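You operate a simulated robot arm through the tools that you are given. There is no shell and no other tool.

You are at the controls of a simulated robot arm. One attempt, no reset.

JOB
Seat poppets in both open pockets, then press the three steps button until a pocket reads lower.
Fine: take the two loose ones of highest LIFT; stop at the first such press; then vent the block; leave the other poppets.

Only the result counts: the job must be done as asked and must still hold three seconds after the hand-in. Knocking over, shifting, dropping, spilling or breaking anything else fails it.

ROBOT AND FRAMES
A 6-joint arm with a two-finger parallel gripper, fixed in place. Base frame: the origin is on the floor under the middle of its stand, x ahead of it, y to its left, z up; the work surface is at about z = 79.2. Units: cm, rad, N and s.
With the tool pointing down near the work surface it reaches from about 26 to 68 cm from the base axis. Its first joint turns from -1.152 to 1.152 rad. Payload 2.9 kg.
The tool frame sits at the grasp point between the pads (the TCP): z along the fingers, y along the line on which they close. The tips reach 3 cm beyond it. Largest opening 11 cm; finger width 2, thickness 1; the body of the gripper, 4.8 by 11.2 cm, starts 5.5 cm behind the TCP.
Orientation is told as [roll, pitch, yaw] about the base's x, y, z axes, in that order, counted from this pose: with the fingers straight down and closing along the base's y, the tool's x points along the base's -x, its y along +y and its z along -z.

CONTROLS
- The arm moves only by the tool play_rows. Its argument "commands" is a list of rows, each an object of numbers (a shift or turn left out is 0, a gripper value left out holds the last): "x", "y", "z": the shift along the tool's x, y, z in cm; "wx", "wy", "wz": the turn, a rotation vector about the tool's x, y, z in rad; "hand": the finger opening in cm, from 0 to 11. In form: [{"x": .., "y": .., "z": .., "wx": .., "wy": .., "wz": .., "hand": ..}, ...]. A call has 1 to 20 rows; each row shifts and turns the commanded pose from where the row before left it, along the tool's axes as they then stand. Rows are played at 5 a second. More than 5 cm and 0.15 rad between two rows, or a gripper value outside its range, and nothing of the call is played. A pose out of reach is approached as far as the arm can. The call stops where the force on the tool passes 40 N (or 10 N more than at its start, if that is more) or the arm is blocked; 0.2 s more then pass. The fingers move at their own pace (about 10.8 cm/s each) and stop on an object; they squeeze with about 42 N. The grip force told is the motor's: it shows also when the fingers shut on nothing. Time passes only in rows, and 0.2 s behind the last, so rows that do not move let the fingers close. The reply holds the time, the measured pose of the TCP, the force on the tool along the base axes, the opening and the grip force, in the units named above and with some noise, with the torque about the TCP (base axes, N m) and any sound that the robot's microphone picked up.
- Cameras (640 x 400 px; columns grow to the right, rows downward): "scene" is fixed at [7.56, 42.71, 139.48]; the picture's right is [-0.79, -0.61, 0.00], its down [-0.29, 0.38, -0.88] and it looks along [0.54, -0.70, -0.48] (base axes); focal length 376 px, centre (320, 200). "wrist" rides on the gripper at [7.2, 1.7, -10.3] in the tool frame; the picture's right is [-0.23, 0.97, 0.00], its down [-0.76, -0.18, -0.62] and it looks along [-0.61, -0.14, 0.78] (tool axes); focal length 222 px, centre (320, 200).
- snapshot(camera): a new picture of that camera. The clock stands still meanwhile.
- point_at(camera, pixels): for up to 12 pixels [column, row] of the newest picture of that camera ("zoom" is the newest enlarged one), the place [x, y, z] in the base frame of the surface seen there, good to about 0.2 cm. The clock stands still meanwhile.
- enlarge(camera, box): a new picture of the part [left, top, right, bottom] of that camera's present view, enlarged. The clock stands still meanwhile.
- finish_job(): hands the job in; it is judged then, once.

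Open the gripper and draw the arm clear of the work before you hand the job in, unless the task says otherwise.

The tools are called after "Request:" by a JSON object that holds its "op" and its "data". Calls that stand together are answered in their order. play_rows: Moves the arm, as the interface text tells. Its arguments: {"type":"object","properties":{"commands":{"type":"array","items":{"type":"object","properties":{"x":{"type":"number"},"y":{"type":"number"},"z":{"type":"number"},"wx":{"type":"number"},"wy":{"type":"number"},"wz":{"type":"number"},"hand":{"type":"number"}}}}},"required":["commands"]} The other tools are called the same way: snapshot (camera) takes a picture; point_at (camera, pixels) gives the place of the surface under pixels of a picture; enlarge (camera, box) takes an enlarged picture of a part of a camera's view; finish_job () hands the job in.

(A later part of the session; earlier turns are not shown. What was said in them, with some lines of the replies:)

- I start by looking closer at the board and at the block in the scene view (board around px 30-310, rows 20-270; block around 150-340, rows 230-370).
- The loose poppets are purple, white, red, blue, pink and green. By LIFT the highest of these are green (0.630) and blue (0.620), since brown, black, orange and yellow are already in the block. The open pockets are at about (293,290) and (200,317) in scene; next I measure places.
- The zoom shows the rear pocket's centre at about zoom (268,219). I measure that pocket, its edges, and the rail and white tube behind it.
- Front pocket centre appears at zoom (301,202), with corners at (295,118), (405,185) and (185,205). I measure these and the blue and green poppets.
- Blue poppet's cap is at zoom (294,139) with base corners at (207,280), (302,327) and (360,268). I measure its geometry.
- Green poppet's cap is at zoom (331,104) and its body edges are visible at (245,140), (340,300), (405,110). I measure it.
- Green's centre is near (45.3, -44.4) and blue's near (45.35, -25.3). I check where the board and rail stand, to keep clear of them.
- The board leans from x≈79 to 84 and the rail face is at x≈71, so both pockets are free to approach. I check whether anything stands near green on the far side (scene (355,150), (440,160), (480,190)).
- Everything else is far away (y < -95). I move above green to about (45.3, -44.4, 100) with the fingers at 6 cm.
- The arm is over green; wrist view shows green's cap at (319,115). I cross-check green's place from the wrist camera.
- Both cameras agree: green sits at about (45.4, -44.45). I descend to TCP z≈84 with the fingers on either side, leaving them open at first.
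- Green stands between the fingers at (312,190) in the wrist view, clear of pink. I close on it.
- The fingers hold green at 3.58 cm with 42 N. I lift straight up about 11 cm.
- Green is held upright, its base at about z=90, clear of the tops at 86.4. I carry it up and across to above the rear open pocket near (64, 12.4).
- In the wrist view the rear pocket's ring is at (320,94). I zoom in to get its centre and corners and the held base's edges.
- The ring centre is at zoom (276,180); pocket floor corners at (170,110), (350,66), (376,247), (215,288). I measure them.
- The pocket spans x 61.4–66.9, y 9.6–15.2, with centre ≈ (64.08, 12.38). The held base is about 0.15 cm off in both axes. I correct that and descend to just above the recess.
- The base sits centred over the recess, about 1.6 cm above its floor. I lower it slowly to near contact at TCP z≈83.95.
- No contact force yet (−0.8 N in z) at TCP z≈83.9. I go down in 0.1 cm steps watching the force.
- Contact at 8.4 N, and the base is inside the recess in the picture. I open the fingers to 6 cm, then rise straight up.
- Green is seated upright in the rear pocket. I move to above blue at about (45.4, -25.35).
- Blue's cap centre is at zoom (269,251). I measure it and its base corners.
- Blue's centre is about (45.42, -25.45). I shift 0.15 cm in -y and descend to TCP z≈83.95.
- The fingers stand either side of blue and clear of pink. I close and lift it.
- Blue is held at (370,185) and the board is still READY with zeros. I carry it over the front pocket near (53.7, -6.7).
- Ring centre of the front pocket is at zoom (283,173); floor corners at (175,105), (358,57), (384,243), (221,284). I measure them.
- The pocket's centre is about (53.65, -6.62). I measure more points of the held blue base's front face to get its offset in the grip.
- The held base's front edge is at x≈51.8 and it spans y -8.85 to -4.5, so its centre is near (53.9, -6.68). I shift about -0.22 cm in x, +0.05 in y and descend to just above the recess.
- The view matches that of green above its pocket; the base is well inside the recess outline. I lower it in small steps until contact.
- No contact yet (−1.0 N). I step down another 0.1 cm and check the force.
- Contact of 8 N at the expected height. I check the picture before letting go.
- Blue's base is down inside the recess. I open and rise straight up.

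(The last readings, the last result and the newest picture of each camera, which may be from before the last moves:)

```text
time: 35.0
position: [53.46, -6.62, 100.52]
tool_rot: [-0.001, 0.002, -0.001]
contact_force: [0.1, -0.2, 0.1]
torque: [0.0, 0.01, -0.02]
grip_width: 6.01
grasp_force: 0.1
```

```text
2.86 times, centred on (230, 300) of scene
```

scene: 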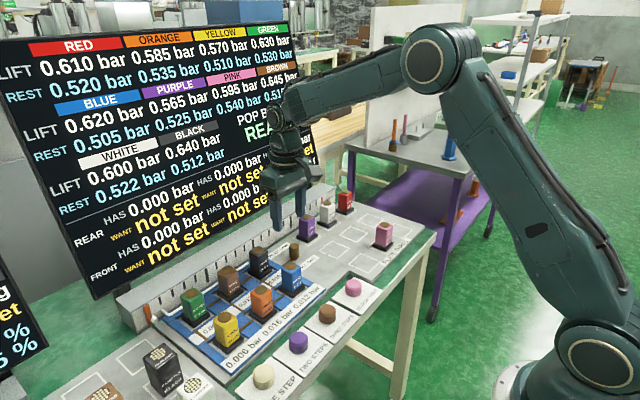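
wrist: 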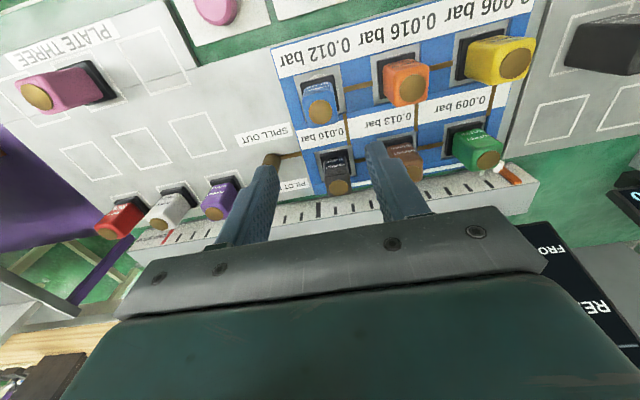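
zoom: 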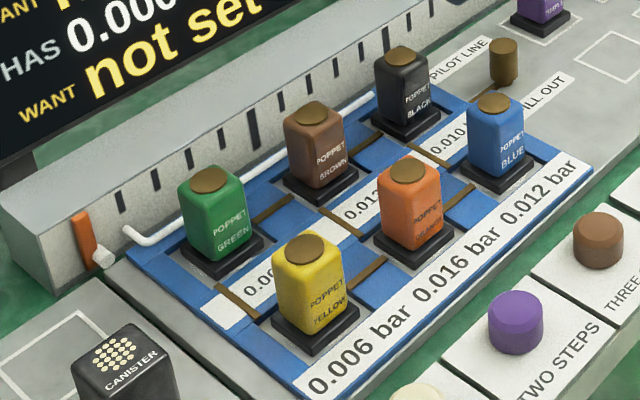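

All six pockets are filled. The THREE STEPS card carries the brown button at scene (327,313); I zoom in to measure its top centre and the vent button's.

Request:
{"op": "enlarge", "data": {"camera": "scene", "box": [290, 270, 390, 340]}}

```text
5.71 times, centred on (340, 305) of scene
```

zoom: 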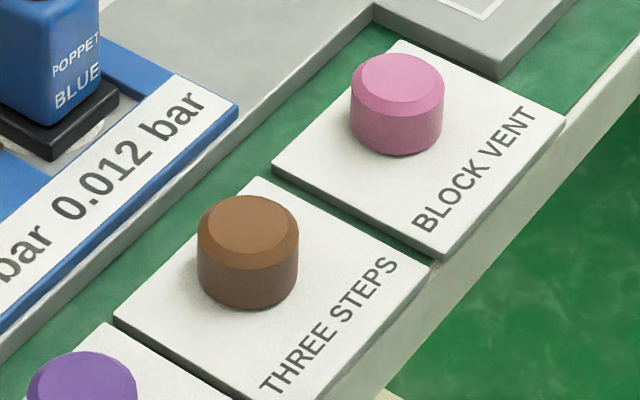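

Brown button's top face is centred at zoom (249,222) and pink's at (400,78). I measure both tops.

Request:
{"op": "point_at", "data": {"camera": "zoom", "pixels": [[249, 222], [215, 215], [285, 225], [249, 200], [250, 248], [400, 78], [365, 75], [432, 80], [399, 58], [400, 102], [247, 290], [330, 260]]}}

```text
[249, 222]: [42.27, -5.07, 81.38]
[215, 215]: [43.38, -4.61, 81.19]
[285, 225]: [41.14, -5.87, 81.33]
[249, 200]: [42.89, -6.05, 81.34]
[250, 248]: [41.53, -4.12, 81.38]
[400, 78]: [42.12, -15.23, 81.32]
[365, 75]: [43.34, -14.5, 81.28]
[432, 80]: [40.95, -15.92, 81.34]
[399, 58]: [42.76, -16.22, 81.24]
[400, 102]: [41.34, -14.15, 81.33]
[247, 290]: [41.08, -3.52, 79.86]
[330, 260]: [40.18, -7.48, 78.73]
```

The THREE STEPS top is centred at about (42.25, -5.05, 81.35) and BLOCK VENT at (42.15, -15.1, 81.3). I close the fingers and move above the THREE STEPS button, tips well clear.

Request:
{"op": "play_rows", "data": {"commands": [{"x": 2.2, "y": 0.3, "hand": 0}, {"x": 2.8, "y": 0.4}, {"x": 2.8, "y": 0.4}, {"x": 2.2, "y": 0.3, "z": 1.5}, {"x": 1.22, "y": 0.17, "z": 2}, {"z": 2.5}, {"z": 2.5}, {"z": 2}, {}, {}]}}

Request:
{"op": "snapshot", "data": {"camera": "scene"}}

Request:
{"op": "snapshot", "data": {"camera": "wrist"}}

```text
time: 37.2
position: [42.25, -5.11, 89.93]
tool_rot: [-0.002, 0.002, 0.0]
contact_force: [-0.4, 0.0, -0.2]
torque: [-0.01, 0.01, 0.0]
grip_width: 0.0
grasp_force: 37.9
```

```text
taken
```

scene: 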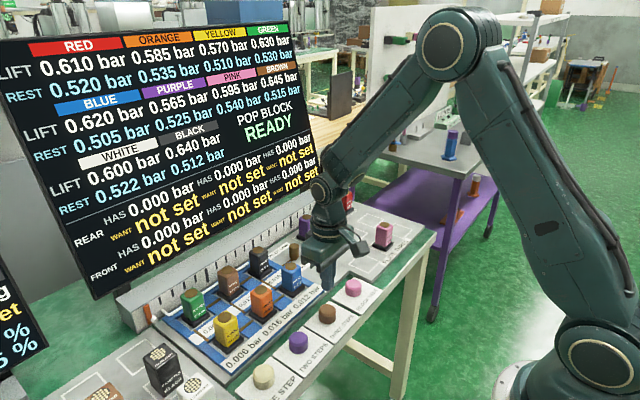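

```text
taken
```

wrist: 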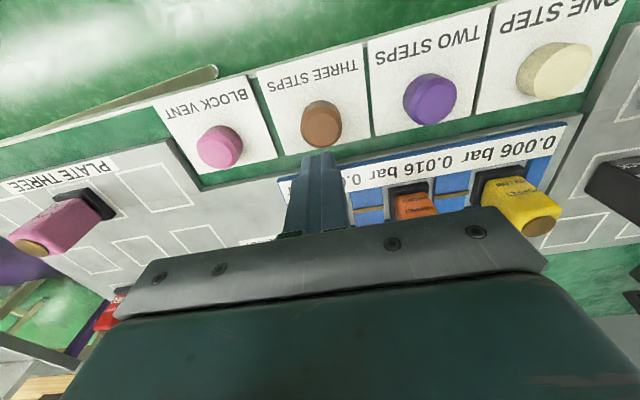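

The board is fully visible with all HAS at 0.000 and READY; the tips are above the brown button. I lower to just above its top (TCP z≈84.7).

Request:
{"op": "play_rows", "data": {"commands": [{"z": 2}, {"z": 2}, {"z": 0.9}, {"z": 0.3}, {}]}}

Request:
{"op": "enlarge", "data": {"camera": "scene", "box": [290, 260, 370, 340]}}

Request:
{"op": "enlarge", "data": {"camera": "scene", "box": [60, 120, 320, 290]}}

```text
time: 38.4
position: [42.4, -5.07, 84.68]
tool_rot: [-0.002, -0.001, -0.001]
contact_force: [0.2, 0.3, -0.8]
torque: [0.02, 0.03, -0.01]
grip_width: 0.0
grasp_force: 37.5
```

```text
5.00 times, centred on (330, 300) of scene
```

zoom: 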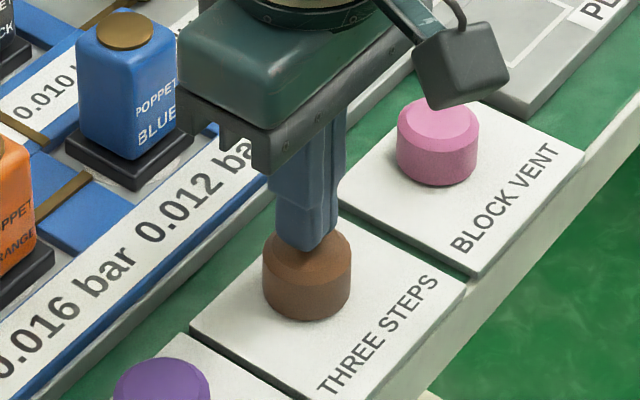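

```text
2.35 times, centred on (190, 205) of scene
```

zoom: 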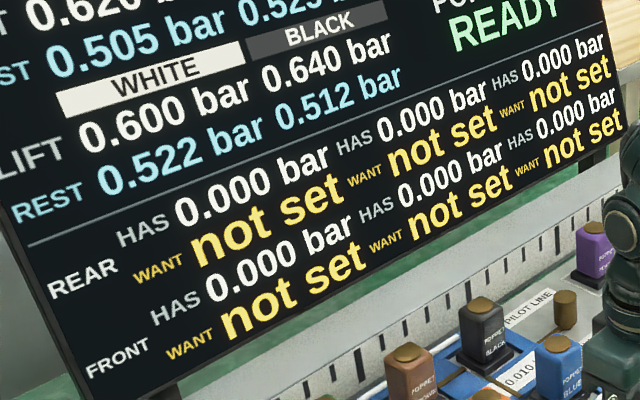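

The tips are over the button's middle, a few mm above it. I begin the first press with small steps, watching force and sound.

Request:
{"op": "play_rows", "data": {"commands": [{"z": 0.2}, {"z": 0.1}, {"z": 0.1}, {"z": 0.1}]}}

```text
time: 39.4
position: [42.27, -5.04, 84.14]
tool_rot: [0.0, -0.001, 0.001]
contact_force: [-0.8, 1.0, -0.1]
torque: [0.03, -0.01, -0.01]
grip_width: 0.0
grasp_force: 37.5
```

No contact force or sound yet at TCP z≈84.15. I press a little further.

Request:
{"op": "play_rows", "data": {"commands": [{"z": 0.1}, {"z": 0.1}, {"z": 0.1}]}}

Request:
{"op": "enlarge", "data": {"camera": "scene", "box": [60, 120, 320, 290]}}

```text
time: 40.2
position: [42.28, -5.1, 83.97]
tool_rot: [0.0, 0.001, 0.0]
contact_force: [0.5, 0.1, 1.1]
torque: [-0.02, 0.02, 0.02]
grip_width: 0.01
grasp_force: 37.7
```

```text
2.35 times, centred on (190, 205) of scene
```

zoom: 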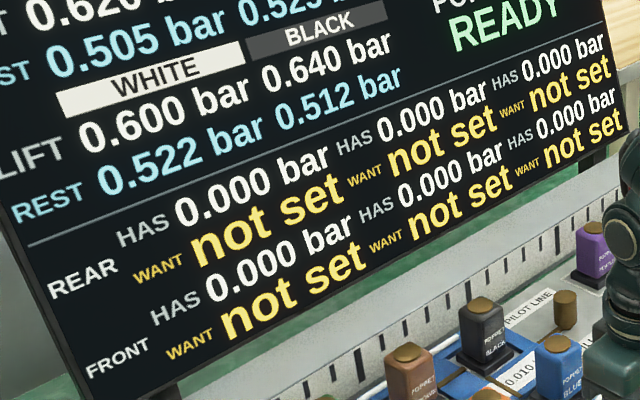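

Force has begun to rise (1.1 N), with no count yet. I press on by small steps.

Request:
{"op": "play_rows", "data": {"commands": [{"z": 0.1}, {"z": 0.1}]}}

Request:
{"op": "enlarge", "data": {"camera": "scene", "box": [60, 120, 320, 290]}}

```text
time: 40.8
position: [42.3, -5.05, 83.73]
tool_rot: [-0.001, 0.0, 0.0]
contact_force: [0.8, -2.0, 2.6]
torque: [-0.05, -0.04, 0.02]
grip_width: 0.02
grasp_force: 37.9
heard: click
```

```text
2.35 times, centred on (190, 205) of scene
```

zoom: 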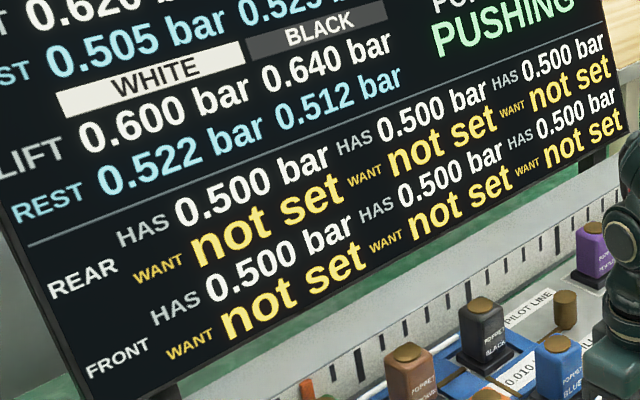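

Click heard; the board now says PUSHING and all pockets read 0.500. I release the button and wait to watch the readings.

Request:
{"op": "play_rows", "data": {"commands": [{"z": -0.6}]}}

Request:
{"op": "snapshot", "data": {"camera": "scene"}}

Request:
{"op": "enlarge", "data": {"camera": "scene", "box": [60, 120, 320, 290]}}

```text
time: 41.2
position: [42.32, -5.14, 84.37]
tool_rot: [0.003, 0.0, 0.0]
contact_force: [-0.7, 0.3, 0.3]
torque: [-0.02, -0.01, 0.01]
grip_width: 0.0
grasp_force: 37.2
```

```text
taken
```

scene: 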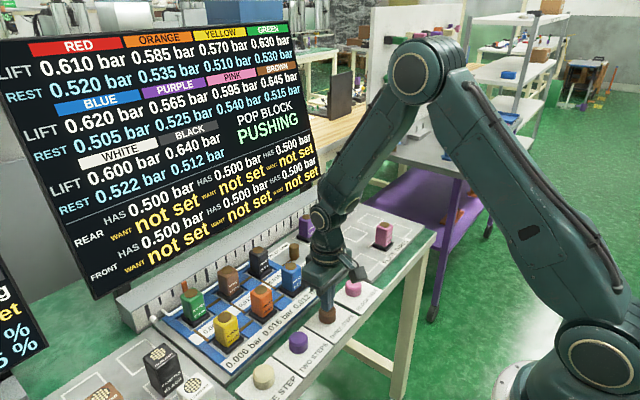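

```text
2.35 times, centred on (190, 205) of scene
```

zoom: 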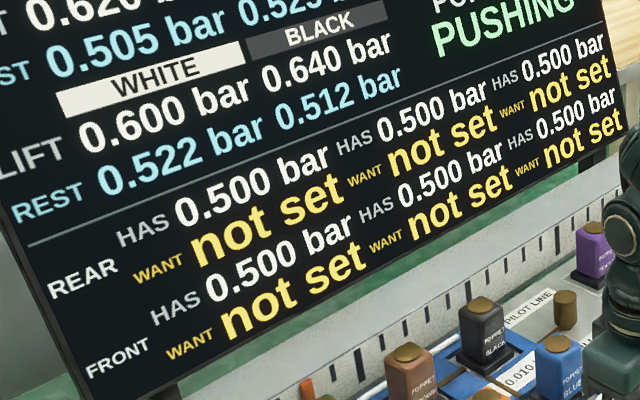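

The orange pusher on the rail is moving (now near scene (183,287)). I wait and look again.

Request:
{"op": "play_rows", "data": {"commands": [{}, {}, {}, {}]}}

Request:
{"op": "enlarge", "data": {"camera": "scene", "box": [60, 120, 320, 290]}}

Request:
{"op": "enlarge", "data": {"camera": "scene", "box": [110, 180, 350, 340]}}

```text
time: 42.2
position: [42.35, -5.02, 84.41]
tool_rot: [0.0, -0.001, -0.001]
contact_force: [0.4, -0.5, 0.2]
torque: [0.0, -0.03, 0.01]
grip_width: 0.02
grasp_force: 37.5
```

```text
2.35 times, centred on (190, 205) of scene
```

zoom: 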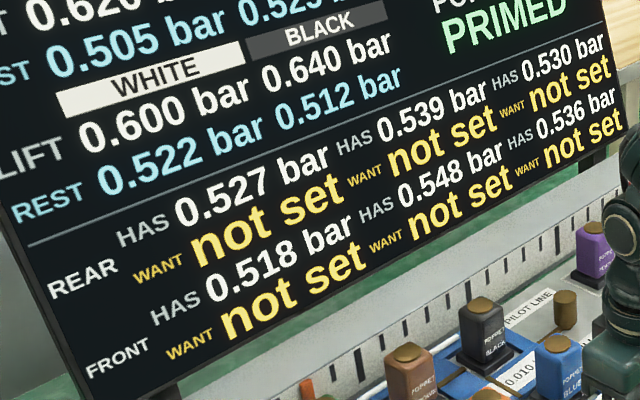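

```text
2.50 times, centred on (230, 260) of scene
```

zoom: 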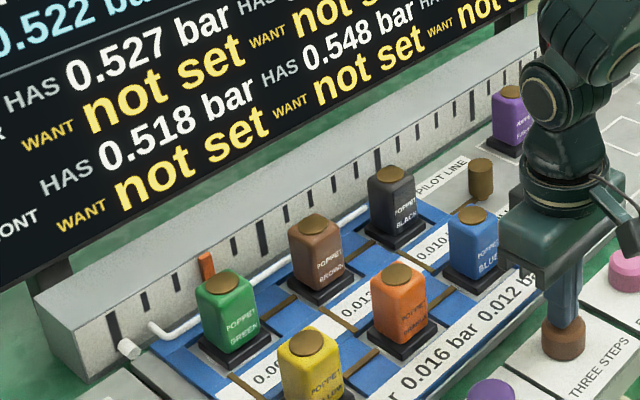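

Now PRIMED with readings rear 0.527 / 0.539 / 0.530, front 0.518 / 0.548 / 0.536, i.e. three times each pocket's step. No pocket reads lower, so I press a second time by the same travel and release.

Request:
{"op": "play_rows", "data": {"commands": [{"z": 0.3}, {"z": 0.2}, {"z": 0.1}]}}

```text
time: 43.0
position: [42.35, -5.05, 83.84]
tool_rot: [0.0, 0.0, 0.0]
contact_force: [-0.3, 0.6, 2.9]
torque: [0.01, 0.02, 0.02]
grip_width: 0.01
grasp_force: 37.4
heard: click
```

Click heard. I release now and wait for the push to end before reading the board.

Request:
{"op": "play_rows", "data": {"commands": [{"z": -0.3}, {"z": -0.4}, {}, {}]}}

Request:
{"op": "enlarge", "data": {"camera": "scene", "box": [60, 120, 320, 290]}}

```text
time: 44.0
position: [42.25, -5.01, 84.49]
tool_rot: [-0.001, 0.001, -0.002]
contact_force: [-0.1, -0.2, -0.2]
torque: [-0.01, 0.0, 0.0]
grip_width: 0.0
grasp_force: 37.7
```

```text
2.35 times, centred on (190, 205) of scene
```

zoom: 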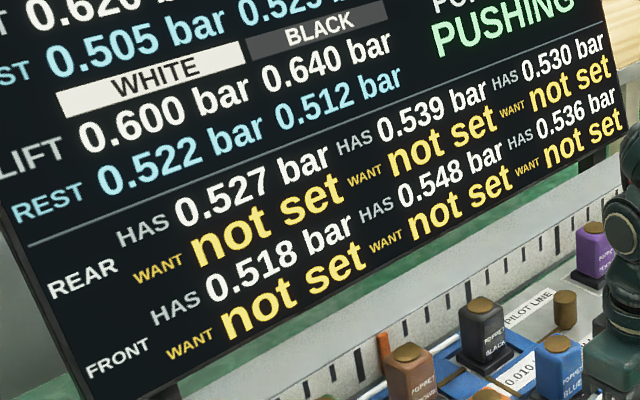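

Still PUSHING with the old values. I wait another second.

Request:
{"op": "play_rows", "data": {"commands": [{}, {}, {}, {}]}}

Request:
{"op": "enlarge", "data": {"camera": "scene", "box": [60, 120, 320, 290]}}

```text
time: 45.0
position: [42.2, -5.13, 84.46]
tool_rot: [0.0, 0.0, 0.0]
contact_force: [0.7, 1.5, -0.6]
torque: [0.0, -0.04, 0.0]
grip_width: 0.0
grasp_force: 37.6
```

```text
2.35 times, centred on (190, 205) of scene
```

zoom: 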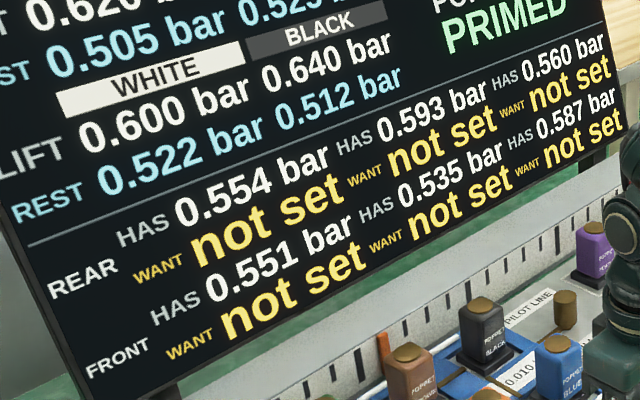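

The front middle pocket now reads 0.535, down from 0.548, and the board is PRIMED, so this second press is the stopping one. I rise and move over the BLOCK VENT button at (42.15, -15.1).

Request:
{"op": "play_rows", "data": {"commands": [{"z": -1.5}, {"z": -2}, {"z": -1.5}, {"y": -2, "x": 0.03}, {"y": -3, "x": 0.03}, {"y": -3, "x": 0.03}, {"y": -2.05, "x": 0.03}, {}, {}]}}

Request:
{"op": "snapshot", "data": {"camera": "wrist"}}

Request:
{"op": "snapshot", "data": {"camera": "scene"}}

```text
time: 47.0
position: [42.27, -15.3, 89.49]
tool_rot: [-0.001, -0.001, 0.002]
contact_force: [0.1, 0.1, -0.6]
torque: [0.03, 0.01, 0.03]
grip_width: 0.01
grasp_force: 37.6
```

```text
taken
```

wrist: 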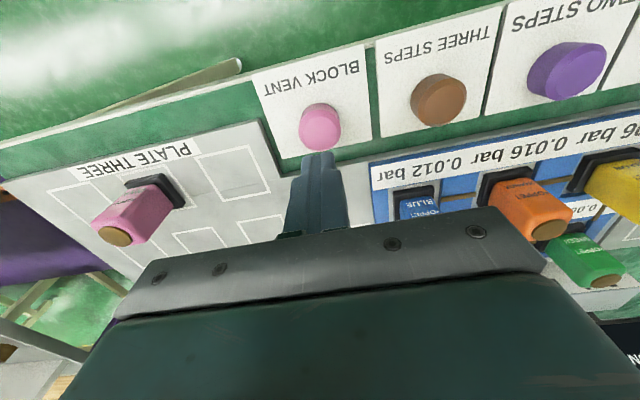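

```text
taken
```

scene: 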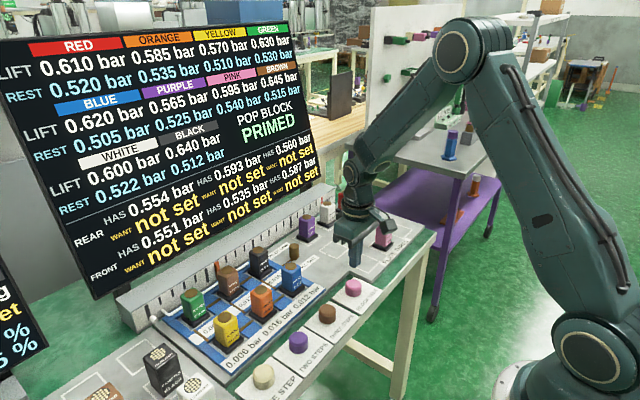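

The tips are over the pink BLOCK VENT button (wrist (320,125)). I lower to just above it and then press in small steps.

Request:
{"op": "play_rows", "data": {"commands": [{"y": 0.1, "z": 2}, {"z": 2}, {"z": 0.7}, {"z": 0.3}, {}]}}

Request:
{"op": "enlarge", "data": {"camera": "scene", "box": [310, 240, 400, 320]}}

```text
time: 48.2
position: [42.18, -15.0, 84.41]
tool_rot: [0.0, 0.0, 0.0]
contact_force: [1.1, 0.3, -0.2]
torque: [0.01, -0.03, -0.02]
grip_width: 0.0
grasp_force: 37.5
```

```text
5.00 times, centred on (355, 280) of scene
```

zoom: 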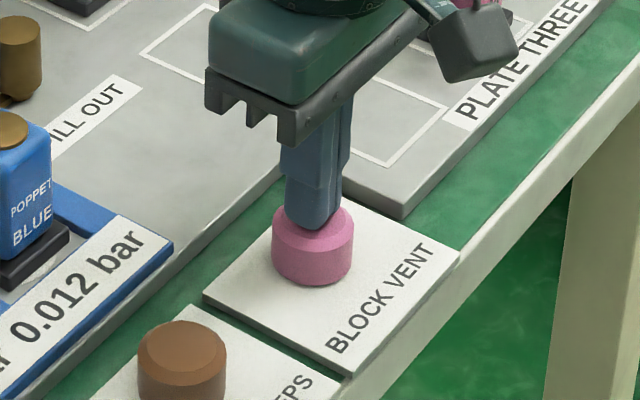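

The tips stand on the middle of the pink button with no force yet. I press down about 0.7 cm in small steps.

Request:
{"op": "play_rows", "data": {"commands": [{"z": 0.3}, {"z": 0.2}, {"z": 0.1}, {"z": 0.1}]}}

Request:
{"op": "enlarge", "data": {"camera": "scene", "box": [60, 120, 320, 290]}}

```text
time: 49.2
position: [42.13, -14.99, 83.92]
tool_rot: [-0.001, 0.0, 0.001]
contact_force: [-0.9, 1.6, 2.5]
torque: [0.02, 0.04, -0.03]
grip_width: 0.01
grasp_force: 37.8
heard: click
```

```text
2.35 times, centred on (190, 205) of scene
```

zoom: 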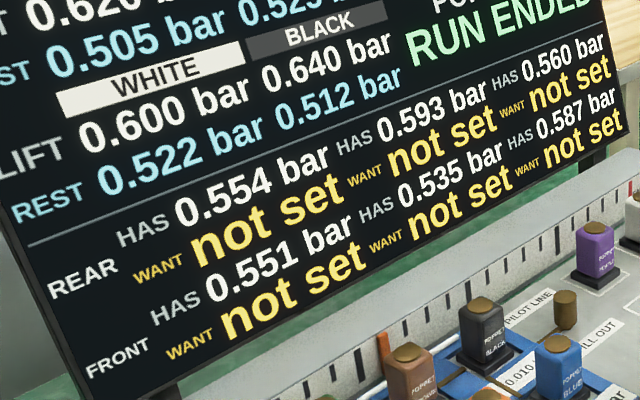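

Click heard and the board shows RUN ENDED with the final readings held. I rise clear of the buttons, open the gripper and look over everything.

Request:
{"op": "play_rows", "data": {"commands": [{"z": -0.5}, {"z": -1.5}, {"z": -3}, {"z": -4}, {"z": -4}, {"z": -4}, {"z": -4}, {"z": -3, "hand": 8}, {}, {}, {}, {}]}}

Request:
{"op": "snapshot", "data": {"camera": "scene"}}

Request:
{"op": "enlarge", "data": {"camera": "scene", "box": [120, 220, 340, 370]}}

Request:
{"op": "enlarge", "data": {"camera": "scene", "box": [60, 100, 320, 290]}}

Request:
{"op": "snapshot", "data": {"camera": "wrist"}}

```text
time: 51.8
position: [42.22, -15.16, 107.67]
tool_rot: [-0.001, 0.0, -0.001]
contact_force: [-0.5, 0.3, 0.2]
torque: [0.01, -0.02, 0.01]
grip_width: 8.0
grasp_force: 0.1
```

```text
taken
```

scene: 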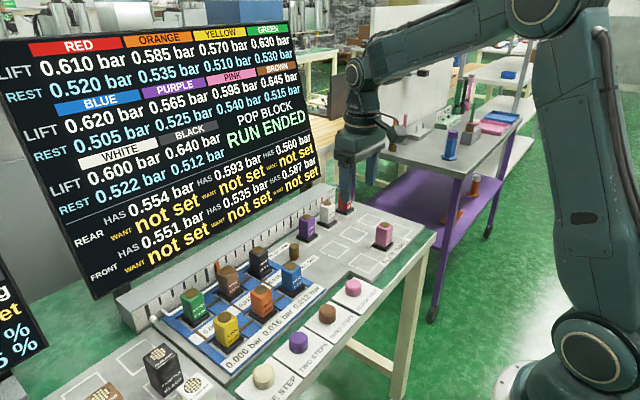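

```text
2.67 times, centred on (230, 295) of scene
```

zoom: 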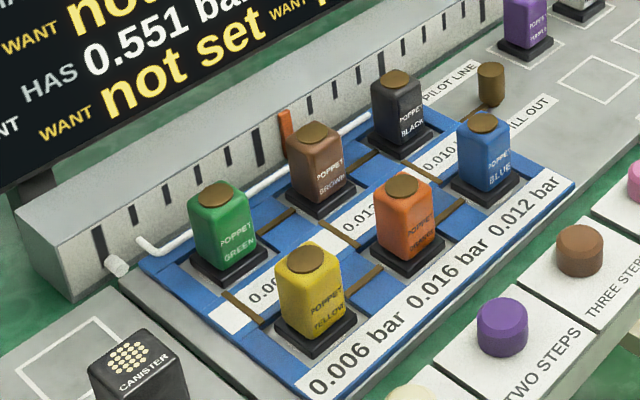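

```text
2.11 times, centred on (190, 195) of scene
```

zoom: 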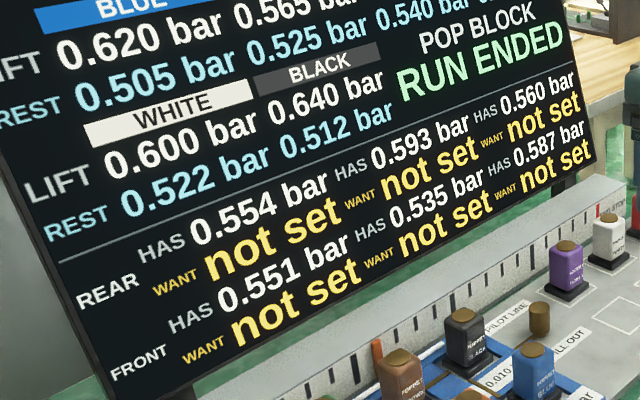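

```text
taken
```

wrist: 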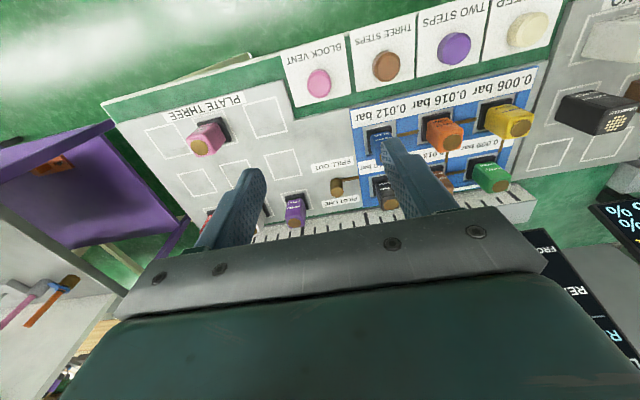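

Green and blue are seated in the two open pockets, and the board shows RUN ENDED. The front middle pocket dropped from 0.548 to 0.535 on the second press, and I vented after that. The other poppets stand untouched and the arm is clear with the gripper open, so I hand the job in.

Request:
{"op": "finish_job", "data": {}}

```text
The job is handed in.
```

The job is handed in. Both open pockets are filled, the three steps button was pressed twice, and the block is vented.

- **Poppets:** I used the two loose ones with the highest LIFT. Green (0.630 bar) went in the rear pocket marked 0.009 bar, and blue (0.620 bar) went in the front pocket marked 0.012 bar.
- **Presses:** After the first press no pocket had dropped. On the second, the front middle pocket (orange) fell from 0.548 to 0.535 bar, so I stopped there.
- **Vent:** I pressed BLOCK VENT once. The board then showed RUN ENDED and kept displaying the final readings instead of going back to zero.
- **The rest:** In the last pictures the other poppets look undisturbed. I left the arm raised clear of the work with the gripper open.
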